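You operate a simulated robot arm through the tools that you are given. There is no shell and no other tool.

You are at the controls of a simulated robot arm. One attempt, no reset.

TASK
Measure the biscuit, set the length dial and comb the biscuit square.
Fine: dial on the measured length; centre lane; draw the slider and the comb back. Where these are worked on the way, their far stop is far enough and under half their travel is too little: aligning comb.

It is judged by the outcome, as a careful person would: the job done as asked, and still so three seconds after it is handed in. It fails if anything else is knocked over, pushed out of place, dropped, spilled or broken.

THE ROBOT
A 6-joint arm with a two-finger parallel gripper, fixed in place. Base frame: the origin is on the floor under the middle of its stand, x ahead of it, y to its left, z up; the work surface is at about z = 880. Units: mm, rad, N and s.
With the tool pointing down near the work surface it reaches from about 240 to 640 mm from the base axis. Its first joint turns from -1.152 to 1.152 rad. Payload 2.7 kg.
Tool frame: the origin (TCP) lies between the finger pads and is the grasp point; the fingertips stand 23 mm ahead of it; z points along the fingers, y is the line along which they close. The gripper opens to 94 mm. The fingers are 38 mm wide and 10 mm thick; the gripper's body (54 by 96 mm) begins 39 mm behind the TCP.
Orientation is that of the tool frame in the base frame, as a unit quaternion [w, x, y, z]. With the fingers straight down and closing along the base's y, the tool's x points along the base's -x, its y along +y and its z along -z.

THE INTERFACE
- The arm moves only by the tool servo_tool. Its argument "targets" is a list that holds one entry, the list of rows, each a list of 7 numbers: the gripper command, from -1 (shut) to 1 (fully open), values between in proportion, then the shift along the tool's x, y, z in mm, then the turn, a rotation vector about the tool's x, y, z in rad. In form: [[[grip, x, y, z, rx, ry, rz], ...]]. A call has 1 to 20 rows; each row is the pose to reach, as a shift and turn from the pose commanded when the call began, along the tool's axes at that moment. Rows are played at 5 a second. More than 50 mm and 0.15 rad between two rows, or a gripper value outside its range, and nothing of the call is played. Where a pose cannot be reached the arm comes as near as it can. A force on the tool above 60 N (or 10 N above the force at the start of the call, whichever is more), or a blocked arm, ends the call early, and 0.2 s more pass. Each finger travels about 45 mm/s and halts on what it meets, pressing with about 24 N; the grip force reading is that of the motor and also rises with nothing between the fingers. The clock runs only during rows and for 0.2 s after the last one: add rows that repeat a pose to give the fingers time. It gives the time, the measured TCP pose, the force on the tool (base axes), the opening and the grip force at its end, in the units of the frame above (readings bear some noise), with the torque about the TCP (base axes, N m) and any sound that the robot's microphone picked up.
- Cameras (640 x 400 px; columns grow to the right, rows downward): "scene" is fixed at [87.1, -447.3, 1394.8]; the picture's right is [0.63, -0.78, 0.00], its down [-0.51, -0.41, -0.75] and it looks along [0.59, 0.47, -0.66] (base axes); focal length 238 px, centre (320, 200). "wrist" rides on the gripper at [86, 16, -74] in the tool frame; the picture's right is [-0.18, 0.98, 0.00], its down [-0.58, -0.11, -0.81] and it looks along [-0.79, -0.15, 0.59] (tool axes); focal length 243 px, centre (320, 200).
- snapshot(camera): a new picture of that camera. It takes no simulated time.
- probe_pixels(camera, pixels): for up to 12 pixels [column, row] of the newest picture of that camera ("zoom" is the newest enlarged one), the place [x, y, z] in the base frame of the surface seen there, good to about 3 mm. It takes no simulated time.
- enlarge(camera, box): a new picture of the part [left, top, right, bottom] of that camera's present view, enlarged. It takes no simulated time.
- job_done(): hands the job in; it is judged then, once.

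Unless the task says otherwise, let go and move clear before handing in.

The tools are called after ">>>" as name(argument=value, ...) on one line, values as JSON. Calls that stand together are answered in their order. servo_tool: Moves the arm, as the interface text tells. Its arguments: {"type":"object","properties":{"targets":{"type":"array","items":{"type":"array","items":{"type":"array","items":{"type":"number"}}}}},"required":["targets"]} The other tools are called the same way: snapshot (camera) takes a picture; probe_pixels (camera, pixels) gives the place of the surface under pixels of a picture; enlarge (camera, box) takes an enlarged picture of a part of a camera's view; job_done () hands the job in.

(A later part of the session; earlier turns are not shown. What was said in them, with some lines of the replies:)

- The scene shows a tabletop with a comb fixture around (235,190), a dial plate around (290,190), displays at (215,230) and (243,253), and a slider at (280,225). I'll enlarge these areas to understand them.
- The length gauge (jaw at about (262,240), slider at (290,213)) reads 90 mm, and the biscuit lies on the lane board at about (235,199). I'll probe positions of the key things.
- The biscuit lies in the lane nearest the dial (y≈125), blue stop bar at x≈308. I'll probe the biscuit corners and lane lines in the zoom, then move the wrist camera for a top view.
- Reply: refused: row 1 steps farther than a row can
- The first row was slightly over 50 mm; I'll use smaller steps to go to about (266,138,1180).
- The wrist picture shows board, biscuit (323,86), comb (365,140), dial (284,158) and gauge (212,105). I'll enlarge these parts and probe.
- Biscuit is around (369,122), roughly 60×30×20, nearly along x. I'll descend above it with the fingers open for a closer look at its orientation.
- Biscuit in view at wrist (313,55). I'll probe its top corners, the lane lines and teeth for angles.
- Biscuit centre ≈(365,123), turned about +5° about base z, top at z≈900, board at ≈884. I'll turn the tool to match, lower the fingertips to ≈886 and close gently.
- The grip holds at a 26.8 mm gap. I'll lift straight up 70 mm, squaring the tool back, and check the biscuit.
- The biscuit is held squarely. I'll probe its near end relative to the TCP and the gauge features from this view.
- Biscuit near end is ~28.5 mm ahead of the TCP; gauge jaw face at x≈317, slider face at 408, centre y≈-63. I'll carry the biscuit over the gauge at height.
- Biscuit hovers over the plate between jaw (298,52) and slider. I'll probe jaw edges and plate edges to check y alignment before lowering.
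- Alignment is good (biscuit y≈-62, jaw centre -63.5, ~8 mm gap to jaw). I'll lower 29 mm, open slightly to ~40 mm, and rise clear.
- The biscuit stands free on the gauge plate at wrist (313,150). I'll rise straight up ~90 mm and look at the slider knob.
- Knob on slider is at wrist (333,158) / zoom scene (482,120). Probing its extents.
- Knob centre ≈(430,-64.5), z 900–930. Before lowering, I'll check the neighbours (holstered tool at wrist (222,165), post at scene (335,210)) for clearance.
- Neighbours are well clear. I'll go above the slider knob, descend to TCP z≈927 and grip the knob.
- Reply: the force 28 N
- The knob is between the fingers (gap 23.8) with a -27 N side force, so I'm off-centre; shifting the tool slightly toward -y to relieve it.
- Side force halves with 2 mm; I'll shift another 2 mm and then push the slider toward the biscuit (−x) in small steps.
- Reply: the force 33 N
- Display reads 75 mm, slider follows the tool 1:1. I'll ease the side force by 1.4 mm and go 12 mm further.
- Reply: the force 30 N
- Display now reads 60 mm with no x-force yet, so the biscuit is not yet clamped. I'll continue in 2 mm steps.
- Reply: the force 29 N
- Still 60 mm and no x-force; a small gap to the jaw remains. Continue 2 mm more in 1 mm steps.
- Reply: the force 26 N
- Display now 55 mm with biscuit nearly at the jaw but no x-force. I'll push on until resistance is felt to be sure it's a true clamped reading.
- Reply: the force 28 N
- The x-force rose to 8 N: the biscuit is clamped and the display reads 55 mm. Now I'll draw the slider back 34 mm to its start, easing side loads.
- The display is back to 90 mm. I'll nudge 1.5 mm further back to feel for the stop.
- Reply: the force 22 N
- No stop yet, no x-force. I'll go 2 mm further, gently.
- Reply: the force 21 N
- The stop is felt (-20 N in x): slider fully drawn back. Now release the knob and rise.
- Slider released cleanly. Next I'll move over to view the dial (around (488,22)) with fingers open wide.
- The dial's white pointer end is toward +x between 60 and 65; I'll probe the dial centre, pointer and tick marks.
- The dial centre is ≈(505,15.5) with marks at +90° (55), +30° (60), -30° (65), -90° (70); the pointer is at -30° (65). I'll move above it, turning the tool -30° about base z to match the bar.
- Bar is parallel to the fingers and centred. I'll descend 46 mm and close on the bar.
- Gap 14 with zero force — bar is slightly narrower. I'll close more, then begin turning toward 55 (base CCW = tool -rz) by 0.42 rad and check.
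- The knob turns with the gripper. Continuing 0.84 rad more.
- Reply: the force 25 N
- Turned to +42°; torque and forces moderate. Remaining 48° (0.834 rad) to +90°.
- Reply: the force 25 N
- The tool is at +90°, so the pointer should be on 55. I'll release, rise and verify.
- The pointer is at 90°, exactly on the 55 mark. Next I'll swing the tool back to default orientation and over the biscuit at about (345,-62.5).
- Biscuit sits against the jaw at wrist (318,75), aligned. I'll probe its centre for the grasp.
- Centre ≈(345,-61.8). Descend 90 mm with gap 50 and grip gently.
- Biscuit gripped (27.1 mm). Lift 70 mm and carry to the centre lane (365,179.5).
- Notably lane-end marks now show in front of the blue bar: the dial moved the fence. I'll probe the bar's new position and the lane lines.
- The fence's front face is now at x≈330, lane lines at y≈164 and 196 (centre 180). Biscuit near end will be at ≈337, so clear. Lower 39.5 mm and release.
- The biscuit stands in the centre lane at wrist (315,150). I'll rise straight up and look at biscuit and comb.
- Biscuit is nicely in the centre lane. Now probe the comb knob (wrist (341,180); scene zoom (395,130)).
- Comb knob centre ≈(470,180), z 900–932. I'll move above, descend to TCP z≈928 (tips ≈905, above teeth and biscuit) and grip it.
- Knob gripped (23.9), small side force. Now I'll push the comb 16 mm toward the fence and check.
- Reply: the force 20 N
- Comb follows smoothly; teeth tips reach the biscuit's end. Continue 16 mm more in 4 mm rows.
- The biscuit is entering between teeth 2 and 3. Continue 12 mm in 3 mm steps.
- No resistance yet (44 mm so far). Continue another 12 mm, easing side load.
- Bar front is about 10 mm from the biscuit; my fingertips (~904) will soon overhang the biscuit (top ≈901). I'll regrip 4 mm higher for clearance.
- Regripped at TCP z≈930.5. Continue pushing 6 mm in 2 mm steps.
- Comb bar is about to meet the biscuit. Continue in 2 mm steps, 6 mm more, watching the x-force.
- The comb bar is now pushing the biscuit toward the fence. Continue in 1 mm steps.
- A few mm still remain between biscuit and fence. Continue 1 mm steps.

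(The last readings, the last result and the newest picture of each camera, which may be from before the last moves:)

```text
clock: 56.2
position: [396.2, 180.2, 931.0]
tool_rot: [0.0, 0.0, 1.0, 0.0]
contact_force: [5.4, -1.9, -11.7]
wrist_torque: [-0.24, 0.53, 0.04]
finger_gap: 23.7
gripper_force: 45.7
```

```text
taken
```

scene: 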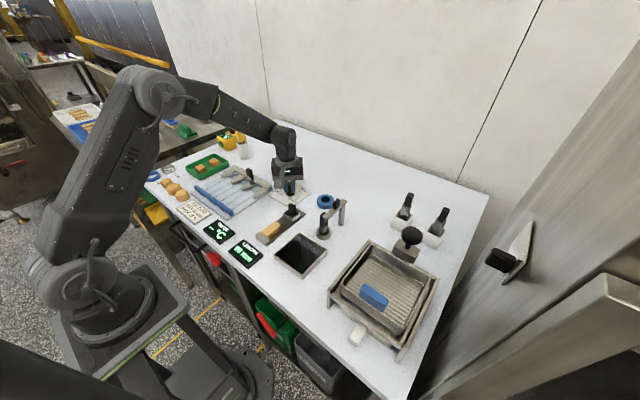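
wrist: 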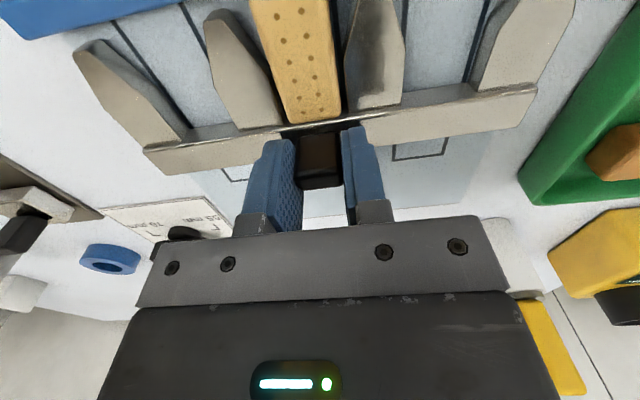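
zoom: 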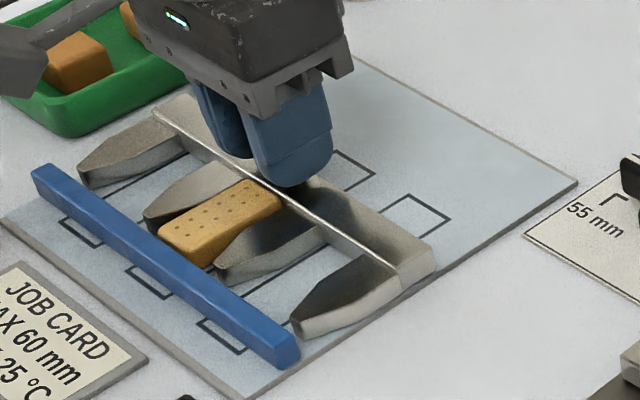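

The x-force begins to rise (5.4 N): biscuit near the fence or comb at its stop. One more mm.

>>> servo_tool(targets=[[[-0.6, 0.5, 0, 0.1, 0, 0, 0], [-0.6, 1, 0, 0.1, 0, 0, 0], [-0.6, 1, 0, 0.1, 0, 0, 0]]])

>>> enlarge(camera="scene", box=[190, 160, 286, 220])

```text
clock: 57.0
position: [397.2, 180.5, 930.3]
tool_rot: [0.001, 0.001, 1.0, 0.0]
contact_force: [17.0, -2.1, -15.0]
wrist_torque: [-0.38, 0.66, 0.08]
finger_gap: 23.6
gripper_force: 45.2
```

```text
6.67 times, centred on (238, 190) of scene
```

zoom: 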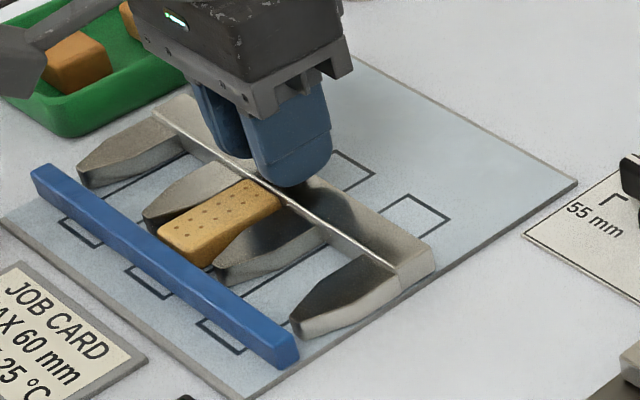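

Force rose to 17 N with no further motion: a stop. I'll probe biscuit, fence and comb positions to see which.

>>> probe_pixels(camera="zoom", pixels=[[208, 262], [185, 245], [165, 232], [170, 255], [165, 262], [150, 235], [200, 285], [235, 200], [275, 185], [300, 208], [150, 115], [220, 300]])

>>> probe_pixels(camera="wrist", pixels=[[295, 30], [310, 110], [290, 124], [345, 115], [310, 125], [200, 135], [420, 98], [100, 5], [60, 25], [225, 15], [370, 3], [300, 5]])

```text
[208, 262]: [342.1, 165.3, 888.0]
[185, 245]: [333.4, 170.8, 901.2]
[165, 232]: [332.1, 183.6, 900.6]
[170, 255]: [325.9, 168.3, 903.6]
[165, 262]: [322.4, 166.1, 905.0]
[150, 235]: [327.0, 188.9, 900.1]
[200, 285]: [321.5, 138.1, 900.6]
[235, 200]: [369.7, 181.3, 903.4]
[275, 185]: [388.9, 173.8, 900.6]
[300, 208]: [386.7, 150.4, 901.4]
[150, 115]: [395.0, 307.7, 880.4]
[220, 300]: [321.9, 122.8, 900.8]
```

```text
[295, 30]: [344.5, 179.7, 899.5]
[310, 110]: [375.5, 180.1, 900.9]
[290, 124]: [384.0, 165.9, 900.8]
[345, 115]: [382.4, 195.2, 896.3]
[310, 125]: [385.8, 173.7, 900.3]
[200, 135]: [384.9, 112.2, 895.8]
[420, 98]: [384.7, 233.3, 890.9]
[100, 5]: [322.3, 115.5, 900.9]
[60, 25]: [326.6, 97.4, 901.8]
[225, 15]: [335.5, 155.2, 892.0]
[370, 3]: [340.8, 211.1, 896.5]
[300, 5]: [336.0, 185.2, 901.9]
```

Biscuit near end ≈331 and fence ≈330, comb bar front ≈385: the biscuit is squared up against the fence. Now draw the comb back, gently at first.

>>> servo_tool(targets=[[[-0.6, -1, 0, 0, 0, 0, 0], [-0.6, -4, 0, 0, 0, 0, 0], [-0.6, -8, 0, 0, 0, 0, 0], [-0.6, -12, 0, 0, 0, 0, 0], [-0.6, -17, 0, 0, 0, 0, 0], [-0.6, -22, 0, 0, 0, 0, 0], [-0.6, -22, 0, 0, 0, 0, 0]]])

>>> enlarge(camera="scene", box=[190, 160, 286, 220])

>>> snapshot(camera="wrist")

```text
clock: 58.6
position: [417.3, 180.6, 930.9]
tool_rot: [0.001, 0.0, 1.0, 0.0]
contact_force: [-2.0, 6.9, 5.2]
wrist_torque: [-0.14, 1.41, -0.03]
finger_gap: 23.7
gripper_force: 44.9
```

```text
6.67 times, centred on (238, 190) of scene
```

zoom: 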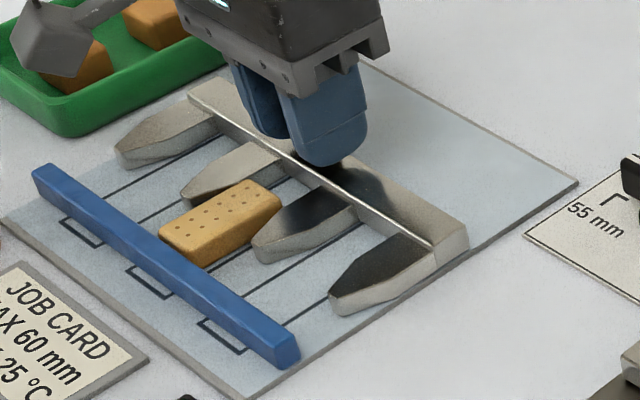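

```text
taken
```

wrist: 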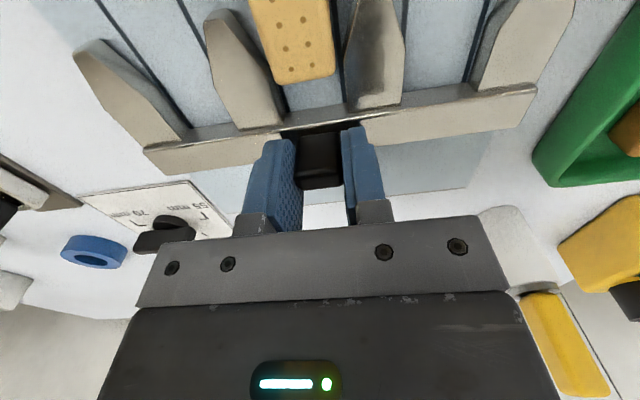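

The biscuit stays put while the comb withdraws. Continue drawing back to the start (53 mm more).

>>> servo_tool(targets=[[[-0.6, -6, 0, 0, 0, 0, 0], [-0.6, -12, 0, 0, 0, 0, 0], [-0.6, -18, 0, 0, 0, 0, 0], [-0.6, -24, 0, 0, 0, 0, 0], [-0.6, -30, 0, 0, 0, 0, 0], [-0.6, -36, 0, 0, 0, 0, 0], [-0.6, -42, 0, 0, 0, 0, 0], [-0.6, -48, 0, 0, 0, 0, 0], [-0.6, -52, 0, 0, 0, 0, 0], [-0.6, -52, 0, 0, 0, 0, 0]]])

>>> enlarge(camera="scene", box=[180, 140, 308, 220])

```text
clock: 60.8
position: [468.5, 179.1, 931.1]
tool_rot: [0.0, 0.0, 1.0, 0.001]
contact_force: [-1.8, -0.2, 9.2]
wrist_torque: [-0.15, -0.33, -0.01]
finger_gap: 23.8
gripper_force: 44.8
```

```text
5.00 times, centred on (244, 180) of scene
```

zoom: 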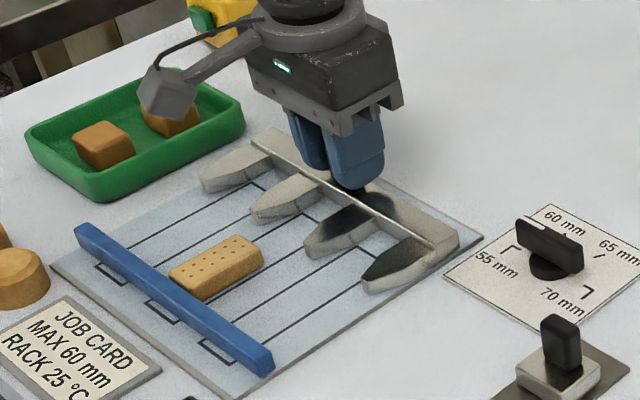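

Comb nearly at the start. I'll ease back a few mm more to feel its rear stop.

>>> servo_tool(targets=[[[-0.6, -1, 0, 0, 0, 0, 0], [-0.6, -2, 0, 0, 0, 0, 0], [-0.6, -2, 0, 0, 0, 0, 0]]])

```text
clock: 61.6
position: [472.2, 179.6, 929.7]
tool_rot: [0.001, 0.0, 1.0, 0.001]
contact_force: [-0.7, -1.3, 5.9]
wrist_torque: [0.03, -1.2, 0.06]
finger_gap: 23.8
gripper_force: 44.9
```

>>> servo_tool(targets=[[[-0.6, -1, 0, 0, 0, 0, 0], [-0.6, -2, 0, 0, 0, 0, 0], [-0.6, -2, 0, 0, 0, 0, 0]]])

>>> enlarge(camera="scene", box=[180, 140, 308, 220])

```text
clock: 62.4
position: [471.8, 180.3, 931.4]
tool_rot: [-0.002, 0.0, 1.0, 0.0]
contact_force: [-15.2, -0.8, 13.5]
wrist_torque: [0.1, -0.3, 0.07]
finger_gap: 23.7
gripper_force: 44.8
```

```text
5.00 times, centred on (244, 180) of scene
```

zoom: 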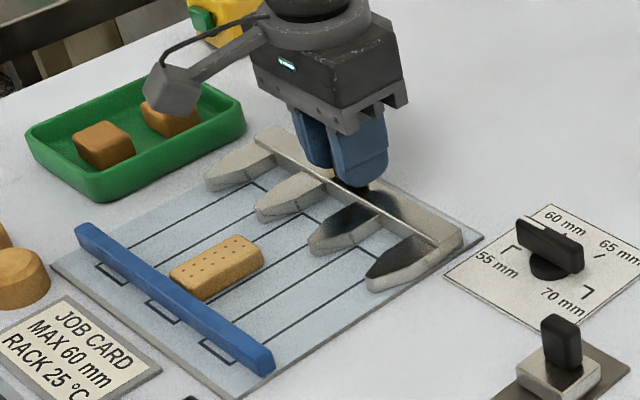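

The rear stop is felt (-15 N): comb fully back. Release the knob and rise clear.

>>> servo_tool(targets=[[[-0.3, 0.7, 0, 0, 0, 0, 0], [0, 0.7, 0, 0, 0, 0, 0], [0.06, 0.7, 0, 0, 0, 0, 0], [0.06, 0.7, 0, -30, 0, 0, 0], [0.06, 0.7, 0, -75, 0, 0, 0], [0.06, 30, 0, -110, 0, 0, 0], [0.06, 75, 0, -115, 0, 0, 0], [0.06, 75, 0, -115, 0, 0, 0]]])

>>> snapshot(camera="wrist")

>>> enlarge(camera="wrist", box=[190, 0, 430, 190])

>>> snapshot(camera="scene")

>>> enlarge(camera="scene", box=[180, 150, 340, 250])

```text
clock: 64.2
position: [400.8, 178.8, 1046.3]
tool_rot: [0.0, -0.001, 1.0, 0.0]
contact_force: [-0.4, -0.1, 0.6]
wrist_torque: [-0.01, -0.02, -0.01]
finger_gap: 49.7
gripper_force: 0.1
```

```text
taken
```

wrist: 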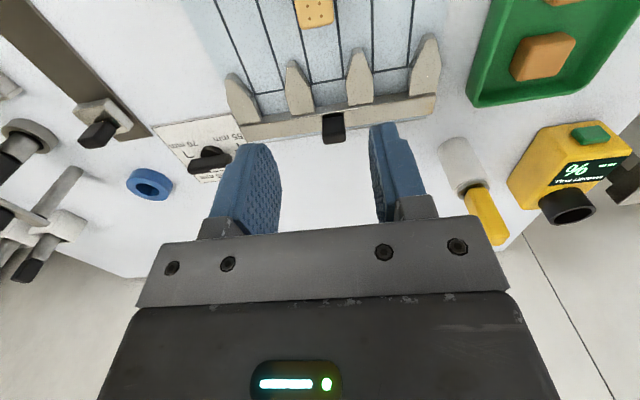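

```text
2.11 times, centred on (310, 95) of wrist
```

zoom: 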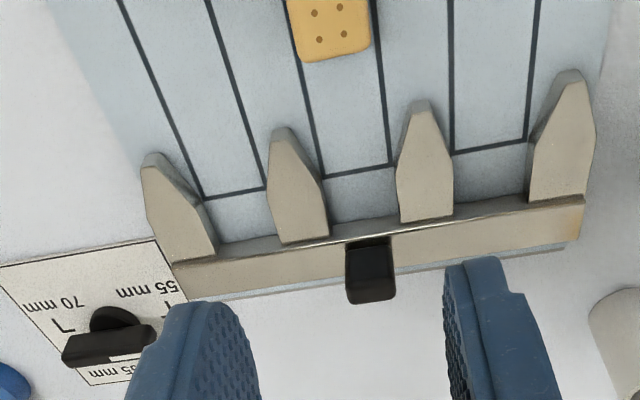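

```text
taken
```

scene: 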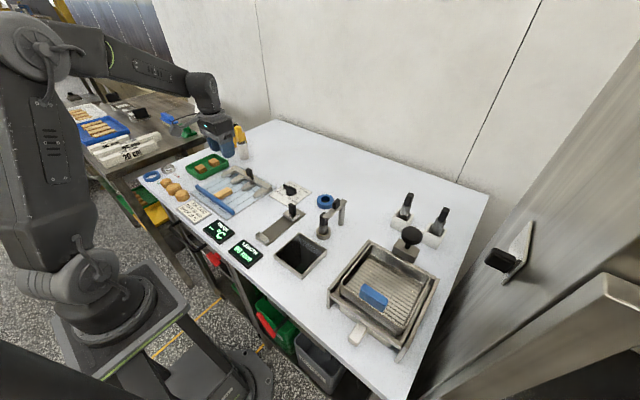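

```text
4.00 times, centred on (260, 200) of scene
```

zoom: 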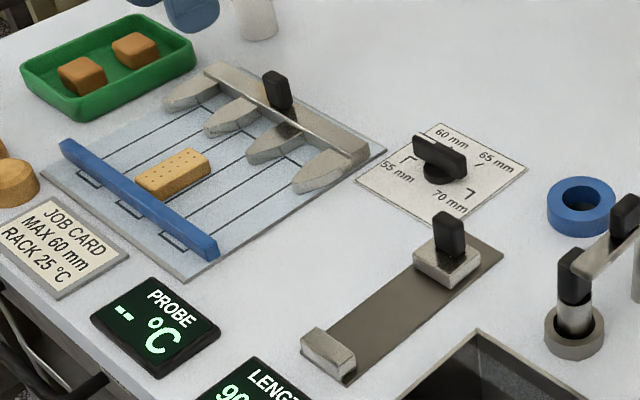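

Comb is back, dial on 55, slider back. I'll move the camera back for a top view to verify the biscuit's squareness.

>>> servo_tool(targets=[[[0.06, 45, 0, -10, 0, 0, 0], [0.06, 90, 0, -20, 0, 0, 0], [0.06, 110, 0, -40, 0, 0, 0], [0.06, 110, 0, -40, 0, 0, 0]]])

>>> snapshot(camera="wrist")

>>> enlarge(camera="wrist", box=[220, 0, 420, 160])

```text
clock: 65.2
position: [288.5, 179.9, 1084.9]
tool_rot: [0.0, -0.001, 1.0, -0.001]
contact_force: [-0.5, 0.1, -1.2]
wrist_torque: [0.0, -0.01, 0.01]
finger_gap: 49.8
gripper_force: 0.1
```

```text
taken
```

wrist: 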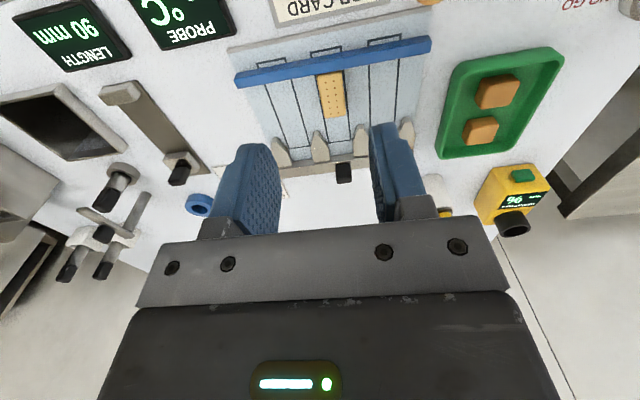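

```text
2.50 times, centred on (320, 80) of wrist
```

zoom: 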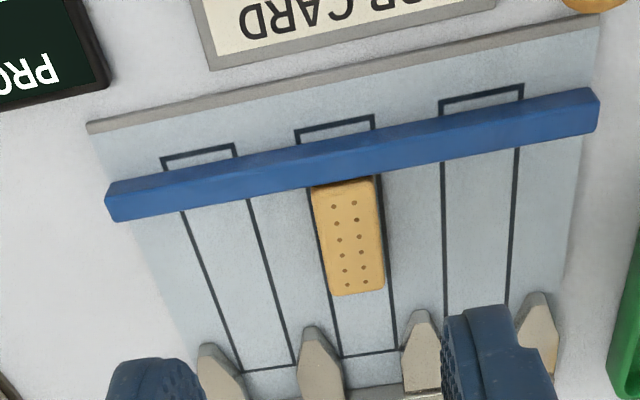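

The biscuit stands flush against the fence and square in the centre lane (zoom (348,235)). The comb and slider are back, the dial is on 55, and the arm is clear. Handing in.

>>> job_done()

```text
The job is handed in.
```

The biscuit measured 55 mm on the gauge, and the job is handed in. At my last look everything was as you asked:

- **Measurement:** the slider closed on the biscuit, the display read 55 mm, and I drew the slider back to its stop. The display seems to read in 5 mm steps. By the slider's travel the biscuit is nearer 56 mm.
- **Dial:** it started on 65 mm and now points at the 55 mm mark. Turning it also moved the blue fence about 13 mm toward the comb.
- **Combing:** I put the biscuit in the centre lane and pushed the comb until it would go no further (about 73 mm), leaving the biscuit flush against the fence. I then drew the comb back to its rear stop; the biscuit stayed square.

I saw nothing else knocked or moved. The gripper was open and well above the table when I handed in.
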